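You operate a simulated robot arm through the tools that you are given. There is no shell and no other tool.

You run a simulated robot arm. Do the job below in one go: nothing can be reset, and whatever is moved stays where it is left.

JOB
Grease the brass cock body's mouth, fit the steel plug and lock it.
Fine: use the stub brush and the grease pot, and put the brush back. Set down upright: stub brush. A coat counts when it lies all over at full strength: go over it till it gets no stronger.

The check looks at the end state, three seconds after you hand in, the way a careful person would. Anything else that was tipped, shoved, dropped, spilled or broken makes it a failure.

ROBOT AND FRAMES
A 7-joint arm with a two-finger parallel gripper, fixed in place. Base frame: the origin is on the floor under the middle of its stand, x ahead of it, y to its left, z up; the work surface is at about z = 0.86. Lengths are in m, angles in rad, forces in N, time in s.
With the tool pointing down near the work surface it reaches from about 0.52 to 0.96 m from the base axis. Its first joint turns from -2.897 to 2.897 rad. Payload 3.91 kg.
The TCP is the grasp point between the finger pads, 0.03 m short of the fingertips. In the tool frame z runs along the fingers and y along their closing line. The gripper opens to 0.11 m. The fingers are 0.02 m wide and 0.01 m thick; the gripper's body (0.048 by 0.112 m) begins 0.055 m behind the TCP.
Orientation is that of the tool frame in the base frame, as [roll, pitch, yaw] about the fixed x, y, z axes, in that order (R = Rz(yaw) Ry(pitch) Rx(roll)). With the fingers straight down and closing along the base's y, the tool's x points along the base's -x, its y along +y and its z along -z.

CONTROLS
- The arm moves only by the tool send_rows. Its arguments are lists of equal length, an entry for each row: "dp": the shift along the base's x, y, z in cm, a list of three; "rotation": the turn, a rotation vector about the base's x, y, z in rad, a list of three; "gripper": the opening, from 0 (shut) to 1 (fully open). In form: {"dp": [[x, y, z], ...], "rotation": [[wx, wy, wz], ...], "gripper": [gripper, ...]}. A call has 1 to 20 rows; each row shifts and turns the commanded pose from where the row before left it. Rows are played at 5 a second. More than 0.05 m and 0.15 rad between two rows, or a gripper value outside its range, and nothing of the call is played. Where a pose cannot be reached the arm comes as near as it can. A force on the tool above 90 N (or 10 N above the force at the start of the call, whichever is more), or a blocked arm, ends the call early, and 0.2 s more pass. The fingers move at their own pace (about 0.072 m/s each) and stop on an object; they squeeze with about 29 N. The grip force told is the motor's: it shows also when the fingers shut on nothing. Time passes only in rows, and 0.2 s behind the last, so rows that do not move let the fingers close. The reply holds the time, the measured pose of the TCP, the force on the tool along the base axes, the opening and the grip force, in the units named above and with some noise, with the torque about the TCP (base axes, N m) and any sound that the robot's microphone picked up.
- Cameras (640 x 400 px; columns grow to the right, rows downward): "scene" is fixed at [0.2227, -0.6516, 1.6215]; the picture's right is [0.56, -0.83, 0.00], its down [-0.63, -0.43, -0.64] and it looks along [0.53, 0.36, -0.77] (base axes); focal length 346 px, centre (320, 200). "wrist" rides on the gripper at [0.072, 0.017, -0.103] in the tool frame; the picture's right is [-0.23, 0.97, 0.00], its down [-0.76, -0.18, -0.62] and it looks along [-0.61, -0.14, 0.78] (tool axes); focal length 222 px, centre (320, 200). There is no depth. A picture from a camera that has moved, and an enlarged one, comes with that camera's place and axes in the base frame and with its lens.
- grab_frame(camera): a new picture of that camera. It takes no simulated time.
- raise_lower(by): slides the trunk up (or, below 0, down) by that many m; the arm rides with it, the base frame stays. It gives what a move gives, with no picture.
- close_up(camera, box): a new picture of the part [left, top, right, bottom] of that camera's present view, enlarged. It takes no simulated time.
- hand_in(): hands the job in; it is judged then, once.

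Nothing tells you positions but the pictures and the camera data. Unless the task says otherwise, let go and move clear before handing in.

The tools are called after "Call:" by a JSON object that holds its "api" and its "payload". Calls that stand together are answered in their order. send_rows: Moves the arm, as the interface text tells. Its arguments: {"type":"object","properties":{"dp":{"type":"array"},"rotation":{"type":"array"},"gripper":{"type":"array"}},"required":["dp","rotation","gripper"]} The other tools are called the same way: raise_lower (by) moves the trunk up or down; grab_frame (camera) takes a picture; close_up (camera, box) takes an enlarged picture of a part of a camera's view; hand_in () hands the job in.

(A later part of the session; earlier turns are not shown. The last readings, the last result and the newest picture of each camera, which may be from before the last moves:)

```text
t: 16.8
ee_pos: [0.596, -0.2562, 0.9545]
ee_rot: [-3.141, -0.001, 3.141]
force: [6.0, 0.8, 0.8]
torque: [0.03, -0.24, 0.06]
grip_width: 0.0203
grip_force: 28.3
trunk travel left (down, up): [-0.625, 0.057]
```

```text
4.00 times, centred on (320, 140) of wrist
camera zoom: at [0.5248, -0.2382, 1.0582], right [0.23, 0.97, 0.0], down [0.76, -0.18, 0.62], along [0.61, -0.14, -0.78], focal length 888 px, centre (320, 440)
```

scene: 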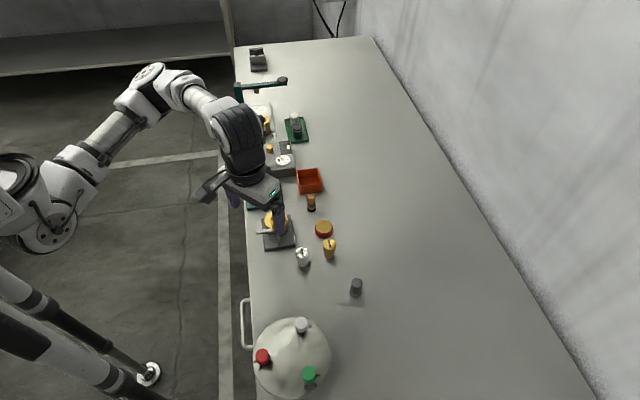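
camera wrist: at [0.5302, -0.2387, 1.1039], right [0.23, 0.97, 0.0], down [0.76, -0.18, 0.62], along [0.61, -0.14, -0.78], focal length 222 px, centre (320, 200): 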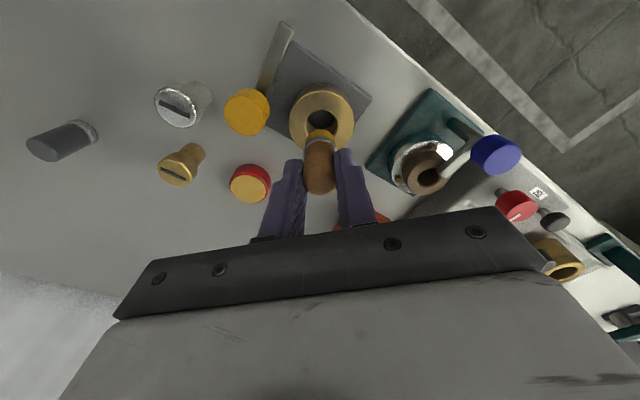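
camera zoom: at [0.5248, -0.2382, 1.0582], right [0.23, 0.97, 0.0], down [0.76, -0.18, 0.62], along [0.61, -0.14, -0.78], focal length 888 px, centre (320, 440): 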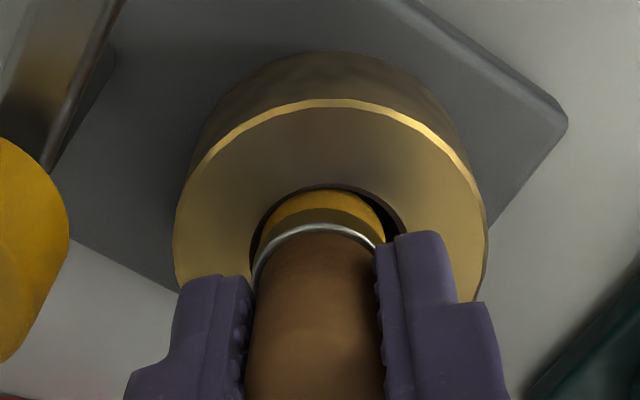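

Contact is gentle, about 6 N on the wall. I'll sweep once around the mouth with the same light offset, return to centre, lift and look.

Call:
{"api": "send_rows", "payload": {"dp": [[0.04, 0.15, 0], [0.11, 0.11, 0], [0.15, 0.04, 0], [0.15, -0.04, 0], [0.11, -0.11, 0], [0.04, -0.15, 0], [-0.04, -0.15, 0], [-0.11, -0.11, 0], [-0.15, -0.04, 0], [-0.15, 0.04, 0], [-0.11, 0.11, 0], [-0.04, 0.15, 0], [0.3, 0, 0], [0, 0, 0]], "rotation": [[0, 0, 0], [0, 0, 0], [0, 0, 0], [0, 0, 0], [0, 0, 0], [0, 0, 0], [0, 0, 0], [0, 0, 0], [0, 0, 0], [0, 0, 0], [0, 0, 0], [0, 0, 0], [0, 0, 0], [0, 0, 0]], "gripper": [0, 0, 0, 0, 0, 0, 0, 0, 0, 0, 0, 0, 0, 0]}}

Call:
{"api": "close_up", "payload": {"camera": "wrist", "box": [270, 90, 370, 190]}}

```text
t: 19.8
ee_pos: [0.5987, -0.2557, 0.9547]
ee_rot: [-3.139, -0.001, 3.141]
force: [0.6, -0.1, -0.8]
torque: [-0.01, 0.0, -0.02]
grip_width: 0.0204
grip_force: 29.0
trunk travel left (down, up): [-0.625, 0.057]
```

```text
4.00 times, centred on (320, 140) of wrist
camera zoom: at [0.5267, -0.238, 1.0584], right [0.23, 0.97, 0.0], down [0.76, -0.18, 0.62], along [0.61, -0.14, -0.78], focal length 888 px, centre (320, 440)
```

zoom: 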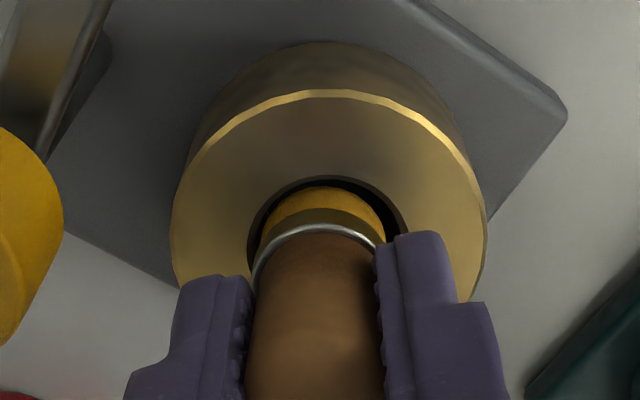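

No grease is obvious from here. I'll lift clear to see inside the mouth.

Call:
{"api": "send_rows", "payload": {"dp": [[0, 0, 2], [0, 0, 2], [2, 0, 1], [0, 0, 0]], "rotation": [[0, 0, 0], [0, 0, 0], [0, 0, 0], [0, 0, 0]], "gripper": [0, 0, 0, 0]}}

Call:
{"api": "close_up", "payload": {"camera": "wrist", "box": [270, 60, 370, 150]}}

Call:
{"api": "close_up", "payload": {"camera": "scene", "box": [255, 190, 305, 240]}}

```text
t: 20.8
ee_pos: [0.6212, -0.2564, 1.0047]
ee_rot: [-3.141, 0.0, -3.14]
force: [-0.3, -0.1, 0.4]
torque: [0.01, 0.02, 0.0]
grip_width: 0.0202
grip_force: 29.1
trunk travel left (down, up): [-0.625, 0.057]
```

```text
4.44 times, centred on (320, 105) of wrist
camera zoom: at [0.5491, -0.2381, 1.109], right [0.23, 0.97, 0.0], down [0.76, -0.18, 0.62], along [0.61, -0.14, -0.78], focal length 987 px, centre (320, 622)
```

zoom: 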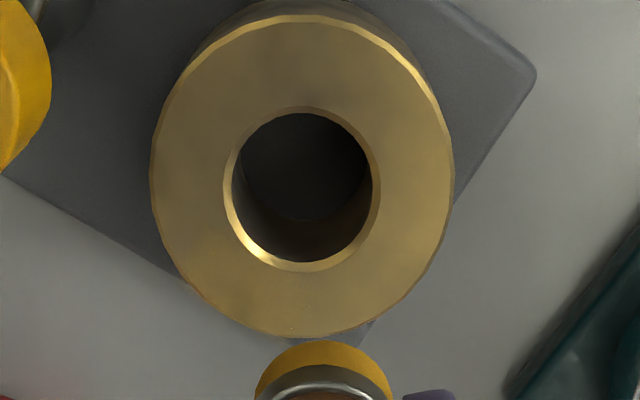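

```text
8.00 times, centred on (280, 215) of scene
camera zoom: at [0.2227, -0.6516, 1.6215], right [0.56, -0.83, 0.0], down [-0.63, -0.43, -0.64], along [0.53, 0.36, -0.77], focal length 2769 px, centre (640, 80)
```

zoom: 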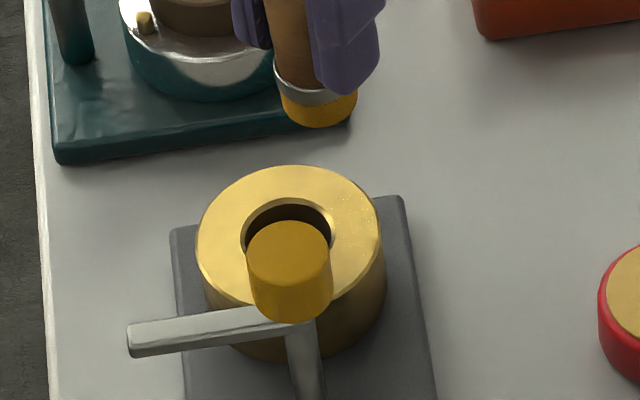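

There are faint specks on the +x part of the top face, where the bristles pressed earlier. I'll enlarge to see whether the coat is forming on the top ring.

Call:
{"api": "close_up", "payload": {"camera": "wrist", "box": [295, 100, 350, 145]}}

Call:
{"api": "close_up", "payload": {"camera": "scene", "box": [265, 203, 295, 233]}}

```text
8.89 times, centred on (322, 122) of wrist
camera zoom: at [0.5491, -0.2381, 1.109], right [0.23, 0.97, 0.0], down [0.76, -0.18, 0.62], along [0.61, -0.14, -0.78], focal length 1974 px, centre (298, 889)
```

zoom: 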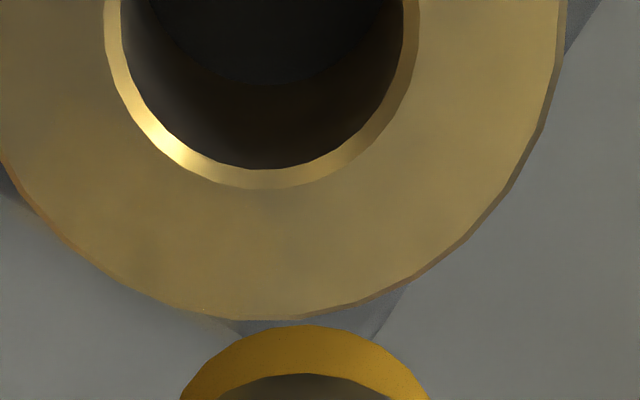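

```text
13.33 times, centred on (280, 218) of scene
camera zoom: at [0.2227, -0.6516, 1.6215], right [0.56, -0.83, 0.0], down [-0.63, -0.43, -0.64], along [0.53, 0.36, -0.77], focal length 4615 px, centre (853, -40)
```

zoom: 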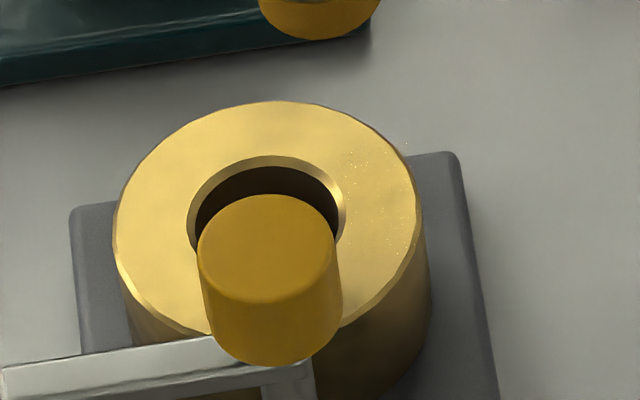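

Call:
{"api": "close_up", "payload": {"camera": "wrist", "box": [300, 82, 332, 126]}}

Call:
{"api": "close_up", "payload": {"camera": "scene", "box": [273, 210, 291, 224]}}

Call:
{"api": "close_up", "payload": {"camera": "scene", "box": [270, 180, 310, 210]}}

```text
9.09 times, centred on (316, 104) of wrist
camera zoom: at [0.5491, -0.2381, 1.109], right [0.23, 0.97, 0.0], down [0.76, -0.18, 0.62], along [0.61, -0.14, -0.78], focal length 2019 px, centre (356, 1073)
```

zoom: 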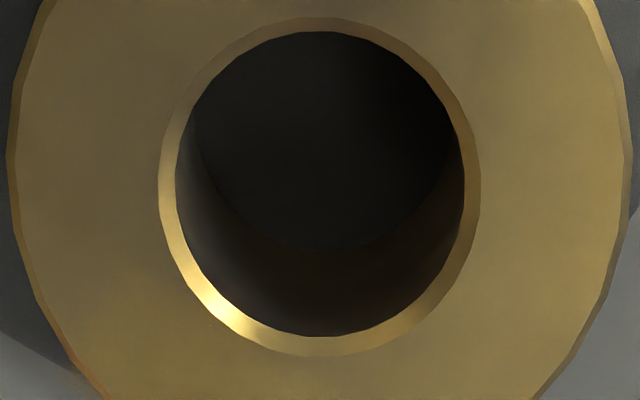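

```text
16.00 times, centred on (282, 217) of scene
camera zoom: at [0.2227, -0.6516, 1.6215], right [0.56, -0.83, 0.0], down [-0.63, -0.43, -0.64], along [0.53, 0.36, -0.77], focal length 5538 px, centre (928, -72)
```

zoom: 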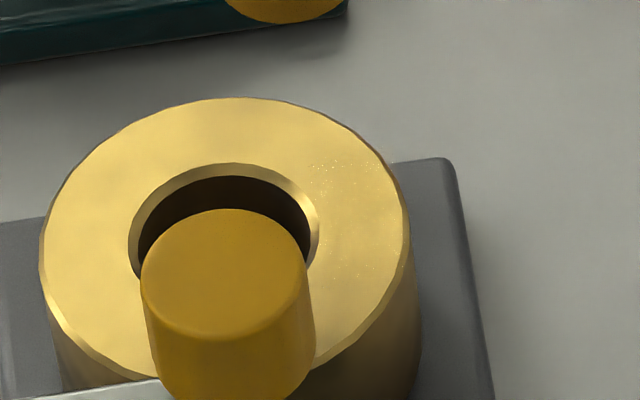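

```text
13.33 times, centred on (290, 195) of scene
camera zoom: at [0.2227, -0.6516, 1.6215], right [0.56, -0.83, 0.0], down [-0.63, -0.43, -0.64], along [0.53, 0.36, -0.77], focal length 4615 px, centre (720, 267)
```

zoom: 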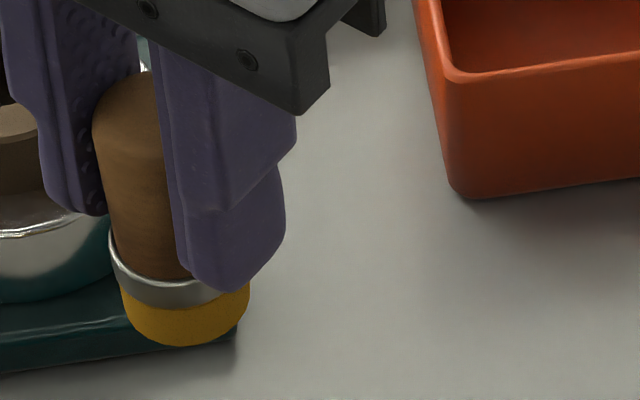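

The mouth shows no coat yet, so I'll test the rim itself. I'll press the bristle face lightly half over the edge on the +y side, then look for a deposit.

Call:
{"api": "send_rows", "payload": {"dp": [[-2.0, 1.3, 0], [0, 0, -2], [0, 0, -1.5], [0, 0, -0.5], [0, 0, -0.3], [0, 0, 0]], "rotation": [[0, 0, 0], [0, 0, 0], [0, 0, 0], [0, 0, 0], [0, 0, 0], [0, 0, 0]], "gripper": [0, 0, 0, 0, 0, 0]}}

Call:
{"api": "send_rows", "payload": {"dp": [[0, 0, -0.15], [0, 0, -0.15], [0, 0, 0]], "rotation": [[0, 0, 0], [0, 0, 0], [0, 0, 0]], "gripper": [0, 0, 0]}}

Call:
{"api": "close_up", "payload": {"camera": "wrist", "box": [270, 90, 370, 190]}}

```text
t: 22.2
ee_pos: [0.6, -0.2428, 0.9603]
ee_rot: [3.141, 0.0, 3.14]
force: [-0.3, -0.2, -0.2]
torque: [-0.04, 0.01, 0.0]
grip_width: 0.0202
grip_force: 29.1
trunk travel left (down, up): [-0.625, 0.057]
```

```text
t: 23.0
ee_pos: [0.5991, -0.2432, 0.9595]
ee_rot: [-3.141, 0.0, -3.141]
force: [-0.6, -0.8, -0.4]
torque: [0.0, 0.0, -0.03]
grip_width: 0.0205
grip_force: 29.3
trunk travel left (down, up): [-0.625, 0.057]
```

```text
4.00 times, centred on (320, 140) of wrist
camera zoom: at [0.5273, -0.2254, 1.0627], right [0.23, 0.97, 0.0], down [0.76, -0.18, 0.62], along [0.61, -0.14, -0.78], focal length 888 px, centre (320, 440)
```

zoom: 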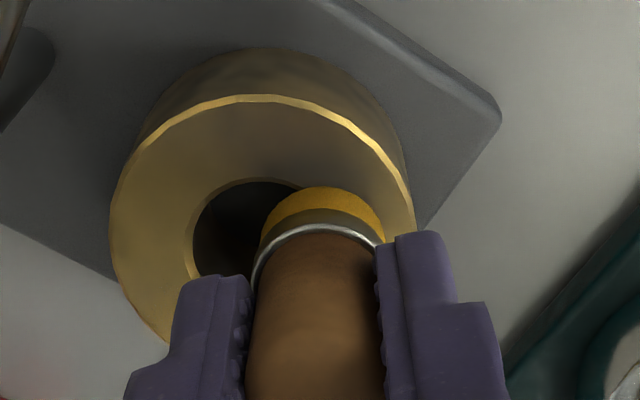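

Call:
{"api": "send_rows", "payload": {"dp": [[0, 0, -0.1], [0, 0, -0.1], [0, 0, 0]], "rotation": [[0, 0, 0], [0, 0, 0], [0, 0, 0]], "gripper": [0, 0, 0]}}

```text
t: 23.8
ee_pos: [0.5986, -0.2427, 0.957]
ee_rot: [-3.139, 0.003, -3.141]
force: [3.7, -2.5, 15.6]
torque: [-0.12, -0.09, 0.05]
grip_width: 0.0201
grip_force: 28.8
trunk travel left (down, up): [-0.625, 0.057]
```

The rim contact is 15 N. I'll ease slightly, wipe a few millimetres, then lift and look.

Call:
{"api": "send_rows", "payload": {"dp": [[0, 0, 0.05], [0.2, 0, 0], [-0.2, 0, 0], [-0.2, 0, 0], [0.2, 0, 0], [0, 0, 1], [2, -1.3, 2], [0, 0, 0]], "rotation": [[0, 0, 0], [0, 0, 0], [0, 0, 0], [0, 0, 0], [0, 0, 0], [0, 0, 0], [0, 0, 0], [0, 0, 0]], "gripper": [0, 0, 0, 0, 0, 0, 0, 0]}}

Call:
{"api": "close_up", "payload": {"camera": "wrist", "box": [270, 60, 370, 150]}}

Call:
{"api": "close_up", "payload": {"camera": "scene", "box": [260, 195, 300, 235]}}

```text
t: 25.6
ee_pos: [0.6169, -0.2561, 0.9879]
ee_rot: [-3.141, 0.0, 3.142]
force: [0.1, -0.4, -0.3]
torque: [-0.01, -0.01, -0.04]
grip_width: 0.0205
grip_force: 28.9
trunk travel left (down, up): [-0.625, 0.057]
```

```text
4.44 times, centred on (320, 105) of wrist
camera zoom: at [0.5442, -0.2382, 1.0914], right [0.23, 0.97, 0.0], down [0.76, -0.18, 0.62], along [0.61, -0.14, -0.78], focal length 987 px, centre (320, 622)
```

zoom: 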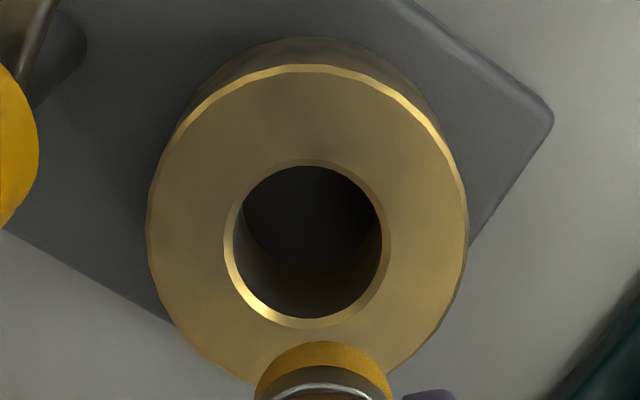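

```text
10.00 times, centred on (280, 215) of scene
camera zoom: at [0.2227, -0.6516, 1.6215], right [0.56, -0.83, 0.0], down [-0.63, -0.43, -0.64], along [0.53, 0.36, -0.77], focal length 3461 px, centre (720, 50)
```

zoom: 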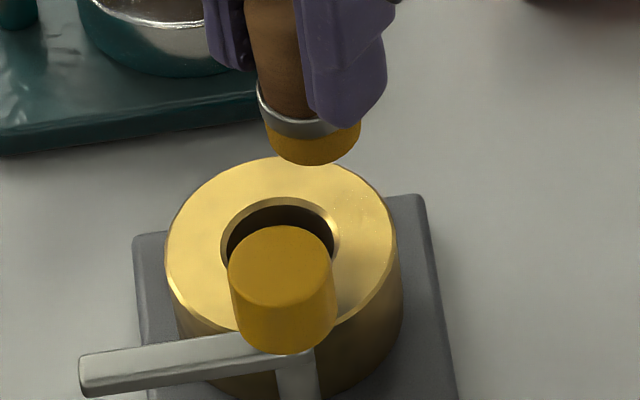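

Nothing shows on the top ring, so the coat likely belongs on the bore wall at the mouth. I'll enlarge the inside of the bore.

Call:
{"api": "close_up", "payload": {"camera": "wrist", "box": [302, 94, 334, 134]}}

Call:
{"api": "close_up", "payload": {"camera": "wrist", "box": [308, 114, 332, 128]}}

Call:
{"api": "close_up", "payload": {"camera": "scene", "box": [280, 212, 292, 222]}}

```text
10.00 times, centred on (318, 114) of wrist
camera zoom: at [0.5442, -0.2382, 1.0914], right [0.23, 0.97, 0.0], down [0.76, -0.18, 0.62], along [0.61, -0.14, -0.78], focal length 2221 px, centre (340, 1060)
```

zoom: 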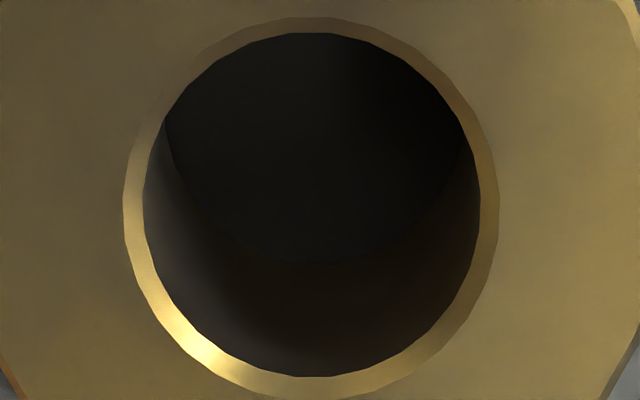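

```text
16.00 times, centred on (320, 121) of wrist
camera zoom: at [0.5442, -0.2382, 1.0914], right [0.23, 0.97, 0.0], down [0.76, -0.18, 0.62], along [0.61, -0.14, -0.78], focal length 3554 px, centre (320, 1464)
```

zoom: 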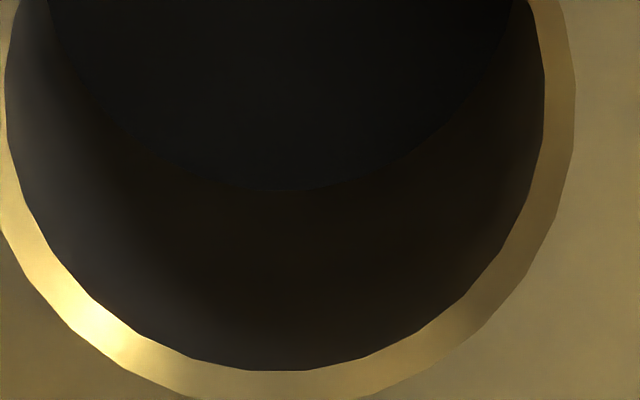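

```text
16.00 times, centred on (286, 217) of scene
camera zoom: at [0.2227, -0.6516, 1.6215], right [0.56, -0.83, 0.0], down [-0.63, -0.43, -0.64], along [0.53, 0.36, -0.77], focal length 5538 px, centre (864, -72)
```

zoom: 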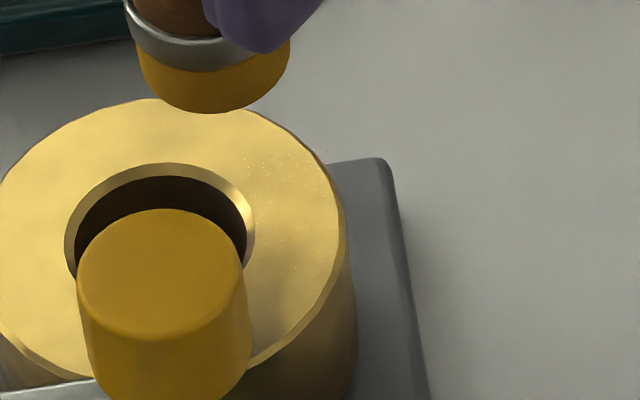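

The bore is too dark to judge and shows no obvious amber. I'll go in again, rub the +x wall firmly for a couple of seconds and then look at that wall.

Call:
{"api": "send_rows", "payload": {"dp": [[-2.0, 0, 0], [0, 0, 0], [0, 0, -1.5], [0, 0, -1.0], [0, 0, -0.6], [0, 0, -0.5], [0, 0, 0]], "rotation": [[0, 0, 0], [0, 0, 0], [0, 0, 0], [0, 0, 0], [0, 0, 0], [0, 0, 0], [0, 0, 0]], "gripper": [0, 0, 0, 0, 0, 0, 0]}}

Call:
{"api": "close_up", "payload": {"camera": "wrist", "box": [270, 90, 370, 190]}}

```text
t: 27.2
ee_pos: [0.5996, -0.2557, 0.9505]
ee_rot: [3.141, -0.001, -3.141]
force: [-0.1, 0.5, -1.0]
torque: [-0.01, -0.01, 0.02]
grip_width: 0.0202
grip_force: 29.1
trunk travel left (down, up): [-0.625, 0.057]
```

```text
4.00 times, centred on (320, 140) of wrist
camera zoom: at [0.5262, -0.2385, 1.0544], right [0.23, 0.97, 0.0], down [0.76, -0.18, 0.62], along [0.61, -0.14, -0.78], focal length 888 px, centre (320, 440)
```

zoom: 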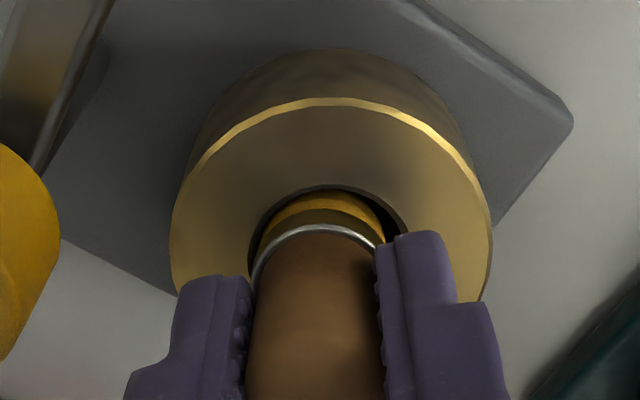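

Call:
{"api": "send_rows", "payload": {"dp": [[0.2, 0, 0], [0.15, 0, 0], [0.05, 0, 0], [0, 0, 0]], "rotation": [[0, 0, 0], [0, 0, 0], [0, 0, 0], [0, 0, 0]], "gripper": [0, 0, 0, 0]}}

```text
t: 28.2
ee_pos: [0.6008, -0.2546, 0.95]
ee_rot: [3.141, -0.001, 3.141]
force: [-9.0, 0.0, -0.3]
torque: [-0.03, 0.46, 0.0]
grip_width: 0.0202
grip_force: 29.6
trunk travel left (down, up): [-0.625, 0.057]
```

Call:
{"api": "send_rows", "payload": {"dp": [[0, 0.15, 0], [0, -0.15, 0], [0, -0.15, 0], [0, 0.15, 0], [0, 0, 0.2], [0, 0, -0.2], [0, 0.15, 0], [0, -0.3, 0], [0, 0.15, 0], [-0.4, 0, 0], [0, 0, 2], [0, 0, 2], [2, 0, 0], [0, 0, 0]], "rotation": [[0, 0, 0], [0, 0, 0], [0, 0, 0], [0, 0, 0], [0, 0, 0], [0, 0, 0], [0, 0, 0], [0, 0, 0], [0, 0, 0], [0, 0, 0], [0, 0, 0], [0, 0, 0], [0, 0, 0], [0, 0, 0]], "gripper": [0, 0, 0, 0, 0, 0, 0, 0, 0, 0, 0, 0, 0, 0]}}

Call:
{"api": "close_up", "payload": {"camera": "wrist", "box": [270, 60, 370, 150]}}

Call:
{"api": "close_up", "payload": {"camera": "scene", "box": [260, 195, 300, 235]}}

```text
t: 31.2
ee_pos: [0.618, -0.2551, 0.9902]
ee_rot: [3.141, 0.0, 3.141]
force: [-0.5, -0.5, 0.3]
torque: [-0.01, -0.01, 0.02]
grip_width: 0.0201
grip_force: 28.9
trunk travel left (down, up): [-0.625, 0.057]
```

```text
4.44 times, centred on (320, 105) of wrist
camera zoom: at [0.5456, -0.2385, 1.0943], right [0.23, 0.97, 0.0], down [0.76, -0.18, 0.62], along [0.61, -0.14, -0.78], focal length 987 px, centre (320, 622)
```

zoom: 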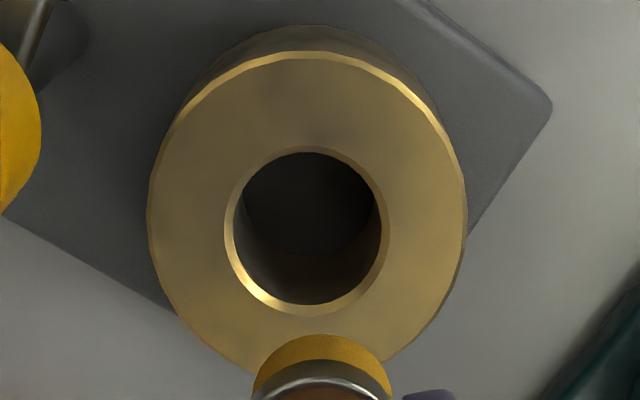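

```text
10.00 times, centred on (280, 215) of scene
camera zoom: at [0.2227, -0.6516, 1.6215], right [0.56, -0.83, 0.0], down [-0.63, -0.43, -0.64], along [0.53, 0.36, -0.77], focal length 3461 px, centre (720, 50)
```

zoom: 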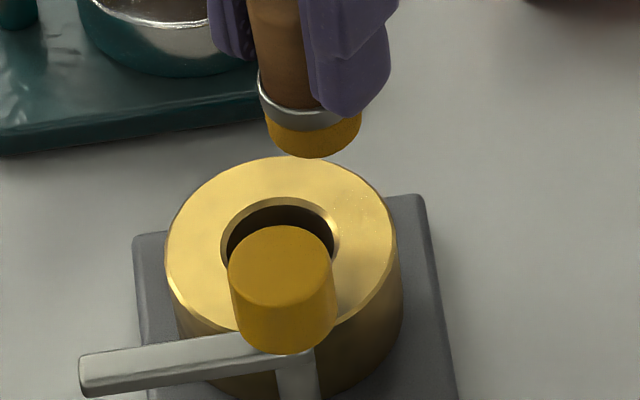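

The mouth still shows no coat. Before going on I'll check the other brass part, in the press station, to be sure which one is the cock body.

Call:
{"api": "close_up", "payload": {"camera": "scene", "box": [230, 70, 320, 170]}}

Call:
{"api": "grab_frame", "payload": {"camera": "scene"}}

Call:
{"api": "grab_frame", "payload": {"camera": "wrist"}}

```text
4.00 times, centred on (275, 120) of scene
camera zoom: at [0.2227, -0.6516, 1.6215], right [0.56, -0.83, 0.0], down [-0.63, -0.43, -0.64], along [0.53, 0.36, -0.77], focal length 1384 px, centre (500, 520)
```

zoom: 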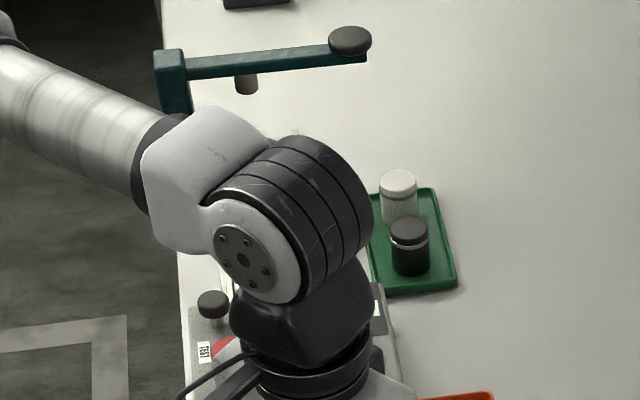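

```text
taken
```

scene: 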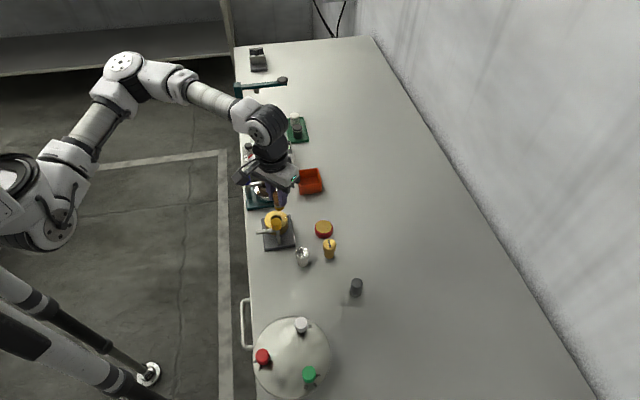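

```text
taken
camera wrist: at [0.5456, -0.2385, 1.0943], right [0.23, 0.97, 0.0], down [0.76, -0.18, 0.62], along [0.61, -0.14, -0.78], focal length 222 px, centre (320, 200)
```

wrist: 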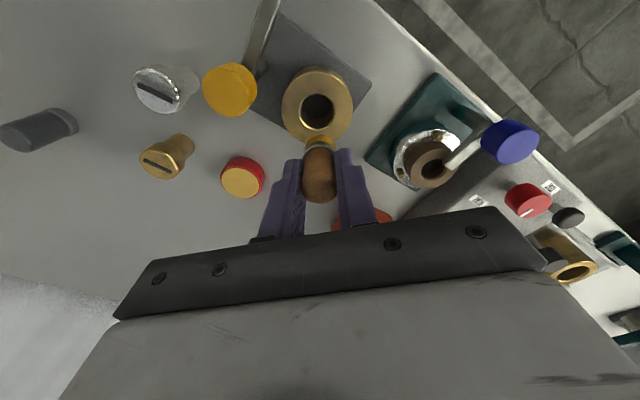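

I'll enlarge the bore again to see whether the +x wall I rubbed has changed.

Call:
{"api": "close_up", "payload": {"camera": "wrist", "box": [302, 92, 334, 132]}}

Call:
{"api": "close_up", "payload": {"camera": "wrist", "box": [308, 114, 332, 128]}}

Call:
{"api": "close_up", "payload": {"camera": "scene", "box": [276, 210, 286, 218]}}

```text
10.00 times, centred on (318, 112) of wrist
camera zoom: at [0.5456, -0.2385, 1.0943], right [0.23, 0.97, 0.0], down [0.76, -0.18, 0.62], along [0.61, -0.14, -0.78], focal length 2221 px, centre (340, 1080)
```

zoom: 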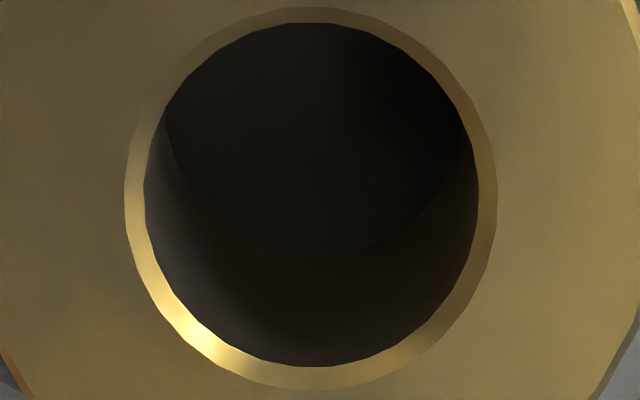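

```text
16.00 times, centred on (320, 121) of wrist
camera zoom: at [0.5456, -0.2385, 1.0943], right [0.23, 0.97, 0.0], down [0.76, -0.18, 0.62], along [0.61, -0.14, -0.78], focal length 3554 px, centre (320, 1464)
```

zoom: 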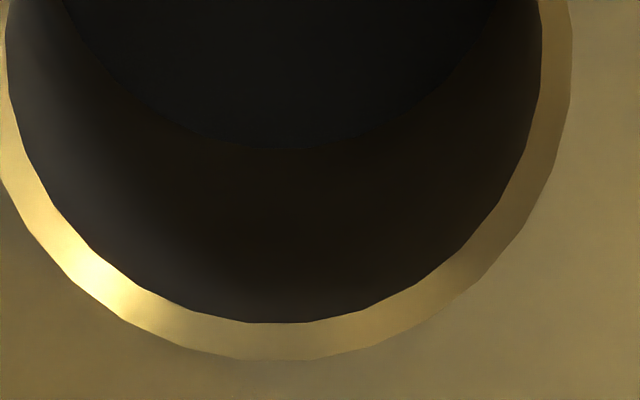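

```text
16.00 times, centred on (281, 214) of scene
camera zoom: at [0.2227, -0.6516, 1.6215], right [0.56, -0.83, 0.0], down [-0.63, -0.43, -0.64], along [0.53, 0.36, -0.77], focal length 5538 px, centre (944, -24)
```

zoom: 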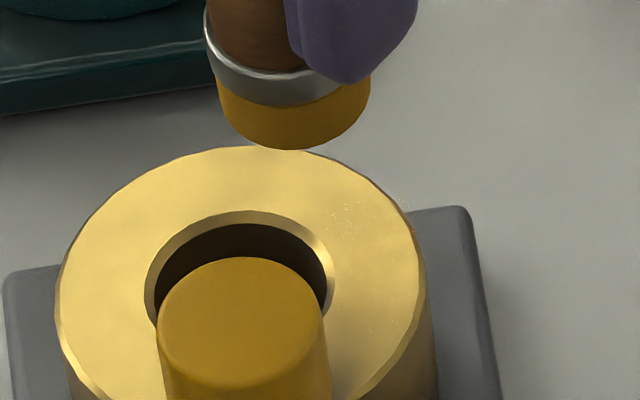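

No change is visible in the bore. Next I'll wipe the rim edge itself with light pressure, the bristle face overlapping the chamfer, over half a circle from the +y side through -x to -y. Then I'll check the look of that half against the other.

Call:
{"api": "send_rows", "payload": {"dp": [[-2.0, 1.1, 0], [0, 0, -1.5], [0, 0, -1.5], [0, 0, -0.3], [0, 0, 0], [0, 0, -0.08], [0, 0, 0]], "rotation": [[0, 0, 0], [0, 0, 0], [0, 0, 0], [0, 0, 0], [0, 0, 0], [0, 0, 0], [0, 0, 0]], "gripper": [0, 0, 0, 0, 0, 0, 0]}}

```text
t: 32.8
ee_pos: [0.5962, -0.2458, 0.9584]
ee_rot: [-3.139, 0.002, 3.14]
force: [1.1, -2.9, 9.0]
torque: [-0.16, 0.06, 0.0]
grip_width: 0.0202
grip_force: 28.7
trunk travel left (down, up): [-0.625, 0.057]
```

Call:
{"api": "send_rows", "payload": {"dp": [[-0.285, -0.0375, 0.02], [-0.265, -0.11, 0], [-0.228, -0.1746, 0], [-0.1746, -0.228, 0], [-0.11, -0.265, 0], [-0.0375, -0.285, 0], [0, 0, 0]], "rotation": [[0, 0, 0], [0, 0, 0], [0, 0, 0], [0, 0, 0], [0, 0, 0], [0, 0, 0], [0, 0, 0]], "gripper": [0, 0, 0, 0, 0, 0, 0]}}

Call:
{"api": "close_up", "payload": {"camera": "wrist", "box": [270, 90, 370, 190]}}

```text
t: 34.4
ee_pos: [0.5885, -0.2543, 0.9575]
ee_rot: [-3.138, 0.001, 3.141]
force: [-1.2, 5.5, 15.0]
torque: [0.33, 0.17, -0.06]
grip_width: 0.0204
grip_force: 29.3
trunk travel left (down, up): [-0.625, 0.057]
```

```text
4.00 times, centred on (320, 140) of wrist
camera zoom: at [0.5161, -0.2369, 1.0617], right [0.23, 0.97, 0.0], down [0.76, -0.18, 0.62], along [0.61, -0.14, -0.78], focal length 888 px, centre (320, 440)
```

zoom: 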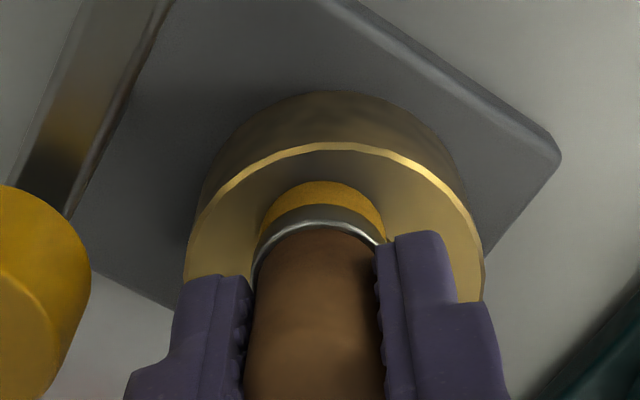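

Call:
{"api": "send_rows", "payload": {"dp": [[0, 0, 1.5], [0, 0, 1.5], [3.1, 0, 0], [0, 0, 0]], "rotation": [[0, 0, 0], [0, 0, 0], [0, 0, 0], [0, 0, 0]], "gripper": [0, 0, 0, 0]}}

Call:
{"api": "close_up", "payload": {"camera": "wrist", "box": [270, 60, 370, 150]}}

Call:
{"api": "close_up", "payload": {"camera": "scene", "box": [260, 195, 300, 235]}}

```text
t: 35.4
ee_pos: [0.6196, -0.2554, 0.9884]
ee_rot: [-3.142, -0.001, 3.141]
force: [0.7, -0.4, -1.1]
torque: [0.0, 0.02, 0.02]
grip_width: 0.0204
grip_force: 29.0
trunk travel left (down, up): [-0.625, 0.057]
```

```text
4.44 times, centred on (320, 105) of wrist
camera zoom: at [0.5475, -0.2385, 1.0921], right [0.23, 0.97, 0.0], down [0.76, -0.18, 0.62], along [0.61, -0.14, -0.78], focal length 987 px, centre (320, 622)
```

zoom: 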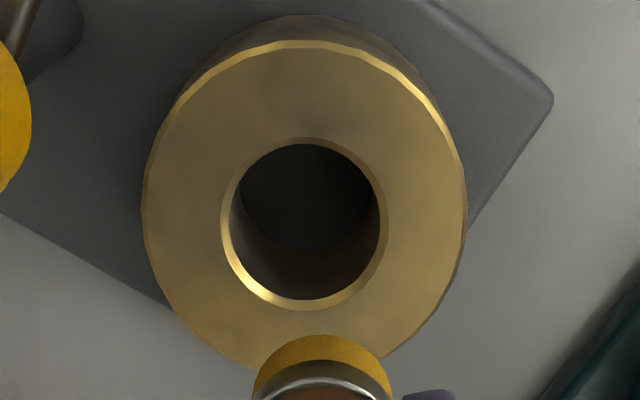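

```text
10.00 times, centred on (280, 215) of scene
camera zoom: at [0.2227, -0.6516, 1.6215], right [0.56, -0.83, 0.0], down [-0.63, -0.43, -0.64], along [0.53, 0.36, -0.77], focal length 3461 px, centre (720, 50)
```

zoom: 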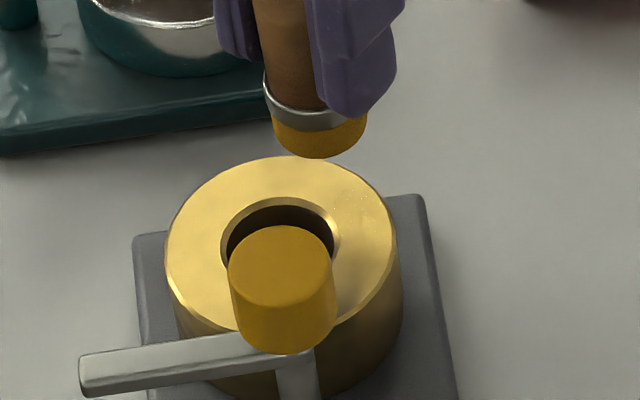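

The top ring takes no visible coat either, so the target is probably the bore wall a little deeper, where the plug seats. I'll insert the brush further down the bore carefully.

Call:
{"api": "send_rows", "payload": {"dp": [[-2.0, 0, 0], [0, 0, 0], [0, 0, -1.5], [0, 0, -1.2], [0, 0, -0.5], [0, 0, -0.5], [0, 0, 0]], "rotation": [[0, 0, 0], [0, 0, 0], [0, 0, 0], [0, 0, 0], [0, 0, 0], [0, 0, 0], [0, 0, 0]], "gripper": [0, 0, 0, 0, 0, 0, 0]}}

Call:
{"api": "send_rows", "payload": {"dp": [[0, 0, -0.3], [0, 0, -0.3], [0, 0, 0]], "rotation": [[0, 0, 0], [0, 0, 0], [0, 0, 0]], "gripper": [0, 0, 0]}}

Call:
{"api": "close_up", "payload": {"camera": "wrist", "box": [270, 90, 370, 190]}}

Call:
{"api": "close_up", "payload": {"camera": "scene", "box": [255, 185, 305, 235]}}

```text
t: 37.0
ee_pos: [0.5996, -0.2557, 0.9523]
ee_rot: [-3.138, 0.004, -3.141]
force: [3.9, -2.7, 21.8]
torque: [-0.23, 0.02, 0.01]
grip_width: 0.0206
grip_force: 28.7
trunk travel left (down, up): [-0.625, 0.057]
```

```text
t: 37.8
ee_pos: [0.5974, -0.2569, 0.9471]
ee_rot: [-3.139, 0.002, -3.141]
force: [2.2, -4.5, 26.2]
torque: [-0.38, 0.12, 0.04]
grip_width: 0.0205
grip_force: 29.0
trunk travel left (down, up): [-0.625, 0.057]
```

```text
4.00 times, centred on (320, 140) of wrist
camera zoom: at [0.5256, -0.2387, 1.0506], right [0.23, 0.97, 0.0], down [0.76, -0.18, 0.63], along [0.61, -0.14, -0.78], focal length 888 px, centre (320, 440)
```

zoom: 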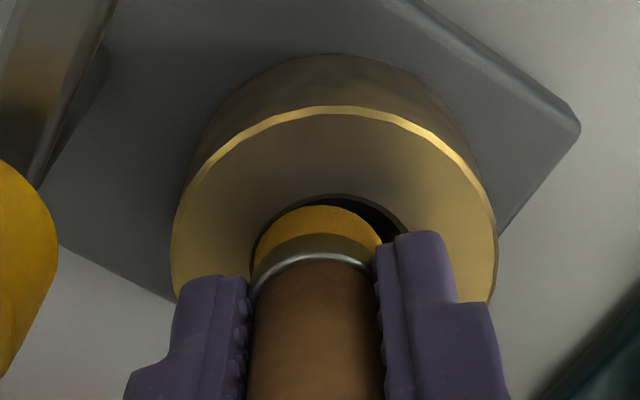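

```text
8.00 times, centred on (280, 210) of scene
camera zoom: at [0.2227, -0.6516, 1.6215], right [0.56, -0.83, 0.0], down [-0.63, -0.43, -0.64], along [0.53, 0.36, -0.77], focal length 2769 px, centre (640, 120)
```

zoom: 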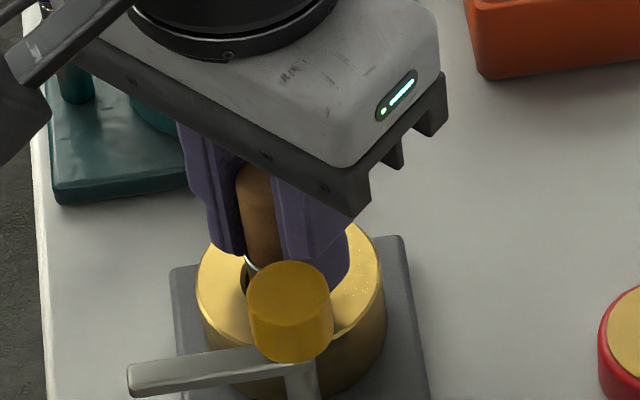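

The bristles caught the -y edge and the brush slid in the grip. I'll back off straight up and re-measure the brush.

Call:
{"api": "send_rows", "payload": {"dp": [[0, 0, 1.0], [0, 0, 1.5], [0, 0, 1.0], [0, 0, 0]], "rotation": [[0, 0, 0], [0, 0, 0], [0, 0, 0], [0, 0, 0]], "gripper": [0, 0, 0, 0]}}

Call:
{"api": "close_up", "payload": {"camera": "wrist", "box": [250, 60, 390, 220]}}

Call:
{"api": "close_up", "payload": {"camera": "scene", "box": [260, 180, 310, 220]}}

```text
t: 38.8
ee_pos: [0.5996, -0.255, 0.9797]
ee_rot: [-3.141, -0.001, 3.141]
force: [0.0, -0.1, 0.0]
torque: [0.01, -0.02, 0.01]
grip_width: 0.0204
grip_force: 28.7
trunk travel left (down, up): [-0.625, 0.057]
```

```text
2.50 times, centred on (320, 140) of wrist
camera zoom: at [0.5278, -0.2376, 1.0831], right [0.23, 0.97, 0.0], down [0.76, -0.18, 0.62], along [0.61, -0.14, -0.78], focal length 555 px, centre (320, 350)
```

zoom: 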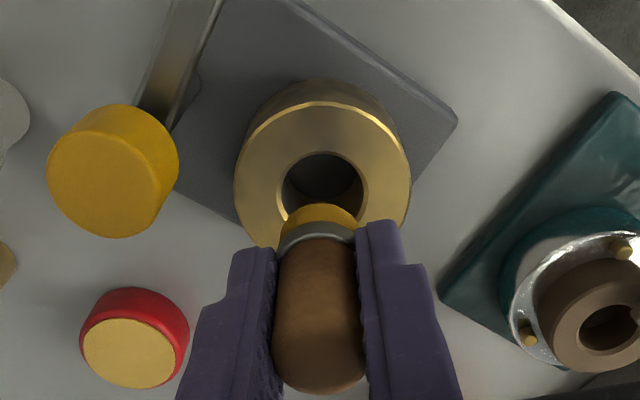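

```text
10.00 times, centred on (285, 200) of scene
camera zoom: at [0.2227, -0.6516, 1.6215], right [0.56, -0.83, 0.0], down [-0.63, -0.43, -0.64], along [0.53, 0.36, -0.77], focal length 3461 px, centre (670, 200)
```

zoom: 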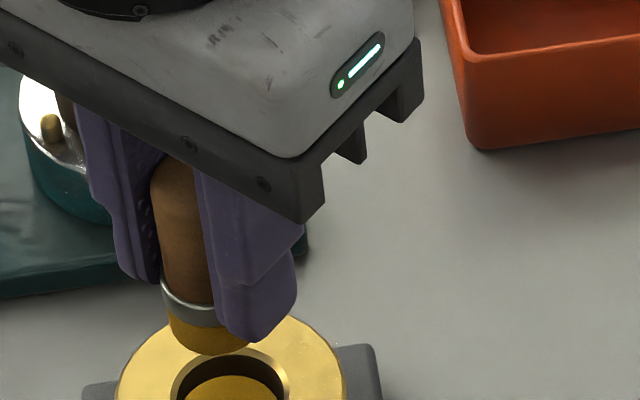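

The brush has now slid up about 1.5 cm in the fingers, leaving too little below the fingertips. I'll stand it back at its home spot so I can look into the bore unobstructed and regrip it properly.

Call:
{"api": "send_rows", "payload": {"dp": [[3.6, -1.2, 0.5], [3.6, -1.2, 0.5], [3.5, -1.2, 0], [0, 0, 0], [0, 0, -2.5], [0, 0, -2.5], [0, 0, -1.5], [0, 0, 0]], "rotation": [[0, 0, 0], [0, 0, 0], [0, 0, 0], [0, 0, 0], [0, 0, 0], [0, 0, 0], [0, 0, 0], [0, 0, 0]], "gripper": [0, 0, 0, 0, 0, 0, 0, 0]}}

Call:
{"api": "grab_frame", "payload": {"camera": "wrist"}}

Call:
{"api": "close_up", "payload": {"camera": "scene", "box": [280, 160, 340, 220]}}

```text
t: 40.6
ee_pos: [0.7053, -0.2894, 0.9224]
ee_rot: [3.14, -0.001, -3.141]
force: [0.3, 0.7, -0.5]
torque: [-0.02, -0.02, -0.01]
grip_width: 0.0202
grip_force: 28.7
trunk travel left (down, up): [-0.625, 0.057]
```

```text
taken
camera wrist: at [0.6331, -0.2733, 1.0263], right [0.23, 0.97, 0.0], down [0.76, -0.18, 0.62], along [0.61, -0.14, -0.78], focal length 222 px, centre (320, 200)
```

wrist: 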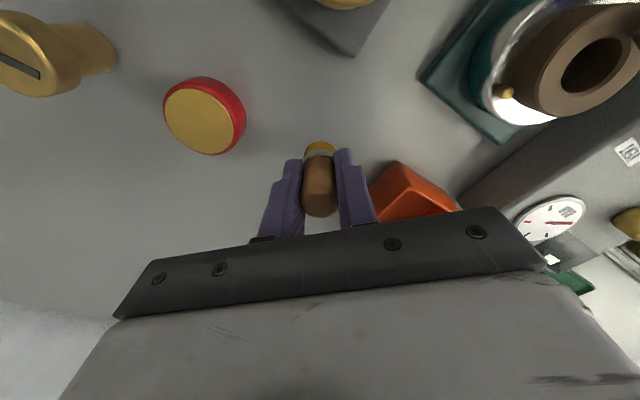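

```text
6.67 times, centred on (310, 190) of scene
camera zoom: at [0.2227, -0.6516, 1.6215], right [0.56, -0.83, 0.0], down [-0.63, -0.43, -0.64], along [0.53, 0.36, -0.77], focal length 2307 px, centre (387, 267)
```

zoom: 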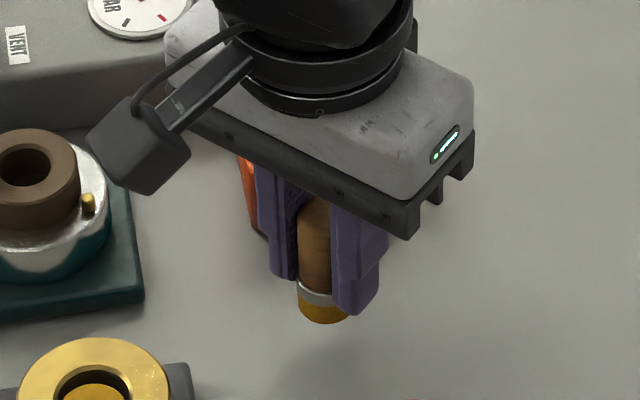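

The brush is above its home spot with about 1.7 cm to go. I'll lower it to touch the table gently.

Call:
{"api": "send_rows", "payload": {"dp": [[0, 0, -0.8], [0, 0, -0.4], [0, 0, 0]], "rotation": [[0, 0, 0], [0, 0, 0], [0, 0, 0]], "gripper": [0, 0, 0]}}

```text
t: 41.4
ee_pos: [0.7059, -0.2911, 0.9125]
ee_rot: [-3.14, 0.001, 3.142]
force: [-0.7, 0.6, 0.3]
torque: [-0.03, -0.03, 0.0]
grip_width: 0.02
grip_force: 28.7
trunk travel left (down, up): [-0.625, 0.057]
```

Call:
{"api": "send_rows", "payload": {"dp": [[0, 0, -0.2], [0, 0, -0.15], [0, 0, 0]], "rotation": [[0, 0, 0], [0, 0, 0], [0, 0, 0]], "gripper": [0, 0, 0]}}

```text
t: 42.2
ee_pos: [0.7061, -0.2894, 0.9099]
ee_rot: [-3.141, 0.0, 3.141]
force: [-0.6, 0.3, -0.6]
torque: [0.0, 0.0, -0.04]
grip_width: 0.0204
grip_force: 29.3
trunk travel left (down, up): [-0.625, 0.057]
```

Call:
{"api": "send_rows", "payload": {"dp": [[0, 0, -0.15], [0, 0, -0.1], [0, 0, 0]], "rotation": [[0, 0, 0], [0, 0, 0], [0, 0, 0]], "gripper": [0, 0, 0]}}

```text
t: 43.0
ee_pos: [0.7044, -0.2915, 0.9065]
ee_rot: [3.14, 0.0, 3.141]
force: [-0.3, 0.5, 0.1]
torque: [0.01, -0.01, -0.01]
grip_width: 0.0199
grip_force: 28.5
trunk travel left (down, up): [-0.625, 0.057]
```

Call:
{"api": "send_rows", "payload": {"dp": [[0, 0, -0.1], [0, 0, -0.1], [0, 0, 0]], "rotation": [[0, 0, 0], [0, 0, 0], [0, 0, 0]], "gripper": [0, 0, 0]}}

Call:
{"api": "close_up", "payload": {"camera": "scene", "box": [290, 180, 330, 220]}}

```text
t: 43.8
ee_pos: [0.7054, -0.292, 0.9039]
ee_rot: [3.141, 0.001, 3.141]
force: [0.5, -0.5, 0.3]
torque: [0.01, -0.03, -0.01]
grip_width: 0.0204
grip_force: 28.8
trunk travel left (down, up): [-0.625, 0.057]
```

```text
10.00 times, centred on (310, 200) of scene
camera zoom: at [0.2227, -0.6516, 1.6215], right [0.56, -0.83, 0.0], down [-0.63, -0.43, -0.64], along [0.53, 0.36, -0.77], focal length 3461 px, centre (420, 200)
```

zoom: 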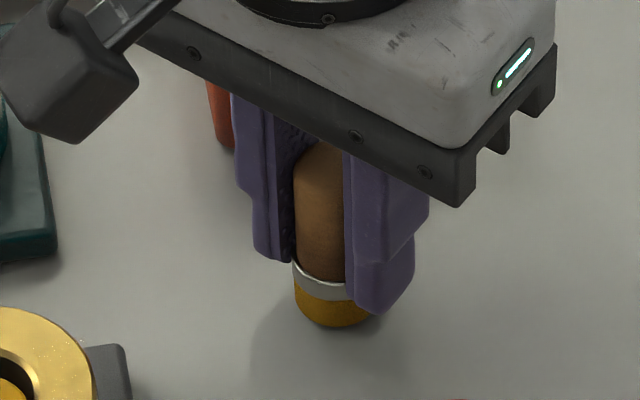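

Call:
{"api": "send_rows", "payload": {"dp": [[0, 0, -0.1], [0, 0, -0.1], [0, 0, 0]], "rotation": [[0, 0, 0], [0, 0, 0], [0, 0, 0]], "gripper": [0, 0, 0]}}

```text
t: 44.6
ee_pos: [0.7066, -0.2905, 0.9013]
ee_rot: [3.14, 0.0, 3.141]
force: [0.0, 0.0, -1.2]
torque: [0.02, 0.0, 0.0]
grip_width: 0.0204
grip_force: 29.3
trunk travel left (down, up): [-0.625, 0.057]
```

Call:
{"api": "send_rows", "payload": {"dp": [[0, 0, -0.1], [0, 0, -0.1], [0, 0, 0]], "rotation": [[0, 0, 0], [0, 0, 0], [0, 0, 0]], "gripper": [0, 0, 0]}}

Call:
{"api": "close_up", "payload": {"camera": "scene", "box": [290, 180, 330, 220]}}

Call:
{"api": "close_up", "payload": {"camera": "wrist", "box": [270, 100, 370, 220]}}

```text
t: 45.4
ee_pos: [0.7053, -0.2918, 0.9022]
ee_rot: [-3.137, 0.005, -3.141]
force: [4.4, -0.1, 16.9]
torque: [0.07, -0.16, -0.02]
grip_width: 0.0203
grip_force: 29.4
trunk travel left (down, up): [-0.625, 0.057]
```

```text
10.00 times, centred on (310, 200) of scene
camera zoom: at [0.2227, -0.6516, 1.6215], right [0.56, -0.83, 0.0], down [-0.63, -0.43, -0.64], along [0.53, 0.36, -0.77], focal length 3461 px, centre (420, 200)
```

zoom: 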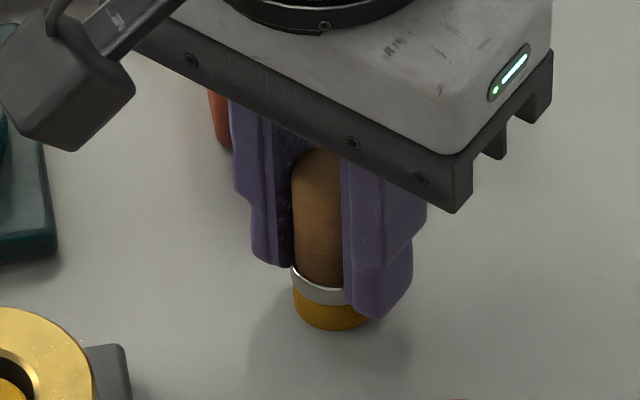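

```text
3.33 times, centred on (320, 160) of wrist
camera zoom: at [0.6336, -0.2738, 1.0056], right [0.23, 0.97, 0.0], down [0.76, -0.18, 0.63], along [0.61, -0.14, -0.78], focal length 740 px, centre (320, 333)
```

zoom: 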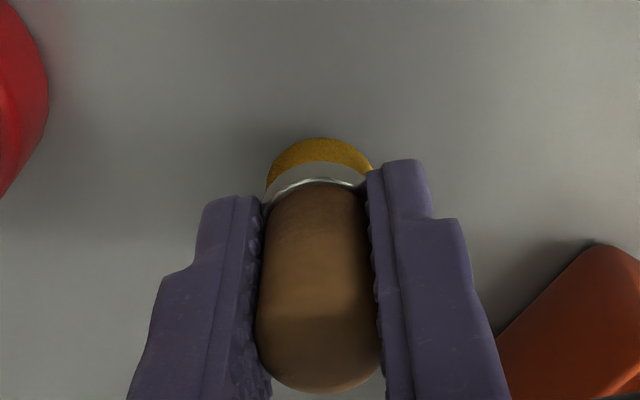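

The bristles are standing on the table at TCP z 0.902. I'll ease the pressure, open the fingers and lift away.

Call:
{"api": "send_rows", "payload": {"dp": [[0, 0, 0.15], [0, 0, 0], [0, 0, 0], [0, 0, 0], [0, 0, 1.5], [0, 0, 0.7], [0, 0, 0]], "rotation": [[0, 0, 0], [0, 0, 0], [0, 0, 0], [0, 0, 0], [0, 0, 0], [0, 0, 0], [0, 0, 0]], "gripper": [0, 0.3, 0.42, 0.42, 0.42, 0.42, 0.42]}}

Call:
{"api": "close_up", "payload": {"camera": "scene", "box": [290, 180, 330, 220]}}

Call:
{"api": "close_up", "payload": {"camera": "wrist", "box": [270, 100, 370, 220]}}

```text
t: 47.0
ee_pos: [0.7059, -0.2914, 0.9229]
ee_rot: [3.142, 0.0, -3.141]
force: [0.1, -0.8, -0.4]
torque: [-0.01, 0.0, 0.01]
grip_width: 0.046
grip_force: 0.1
trunk travel left (down, up): [-0.625, 0.057]
```

```text
10.00 times, centred on (310, 200) of scene
camera zoom: at [0.2227, -0.6516, 1.6215], right [0.56, -0.83, 0.0], down [-0.63, -0.43, -0.64], along [0.53, 0.36, -0.77], focal length 3461 px, centre (420, 200)
```

zoom: 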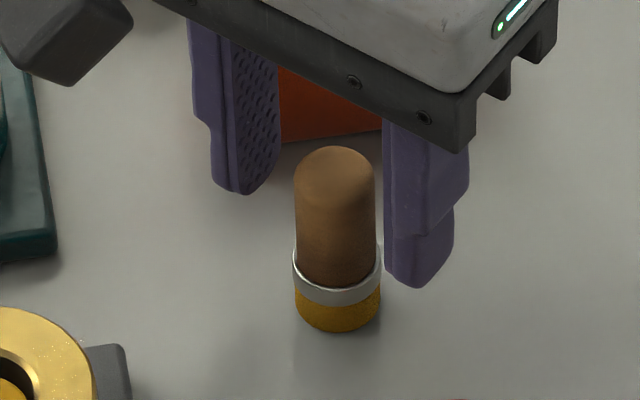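

```text
3.33 times, centred on (320, 160) of wrist
camera zoom: at [0.635, -0.2738, 1.0275], right [0.23, 0.97, 0.0], down [0.76, -0.18, 0.62], along [0.61, -0.14, -0.78], focal length 740 px, centre (320, 333)
```

zoom: 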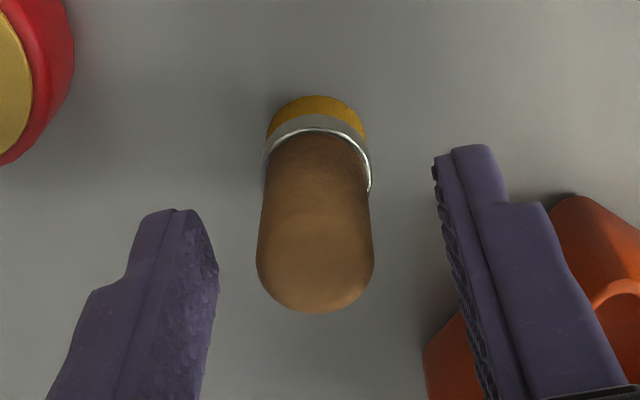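

The brush stands upright at home, still loaded. Now I'll go up and back with the fingers wide open and the wrist tilted so the camera looks obliquely into the bore.

Call:
{"api": "send_rows", "payload": {"dp": [[0, 0, 4], [0, 0, 4], [0, 0, 3], [-4.9, 0.7, 0], [-4.9, 0.7, 0], [-4.9, 0.7, 0], [-4.9, 0.7, 0], [0, 0, 0]], "rotation": [[0, 0, 0], [0, 0, 0], [0, 0, 0], [0, -0.1, 0], [0, -0.1, 0], [0, -0.1, 0], [0, -0.1, 0], [0, 0, 0]], "gripper": [0.42, 0.6, 1, 1, 1, 1, 1, 1]}}

Call:
{"api": "grab_frame", "payload": {"camera": "wrist"}}

```text
t: 48.8
ee_pos: [0.5095, -0.261, 1.0289]
ee_rot: [3.141, 0.401, -3.14]
force: [0.1, 0.0, 0.5]
torque: [0.03, 0.01, -0.01]
grip_width: 0.11
grip_force: 0.0
trunk travel left (down, up): [-0.625, 0.057]
```

```text
taken
camera wrist: at [0.4022, -0.2445, 1.0962], right [0.21, 0.97, 0.09], down [0.46, -0.18, 0.87], along [0.86, -0.14, -0.48], focal length 222 px, centre (320, 200)
```

wrist: 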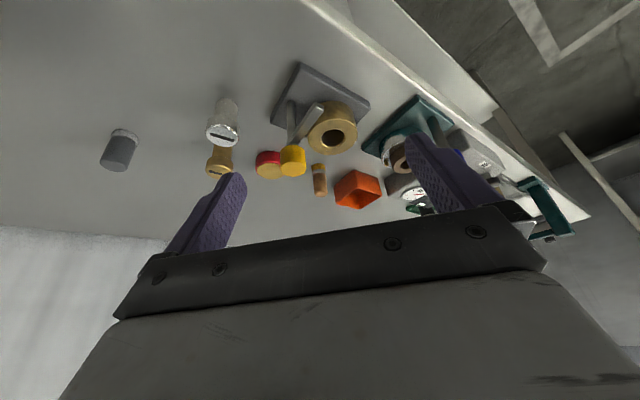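

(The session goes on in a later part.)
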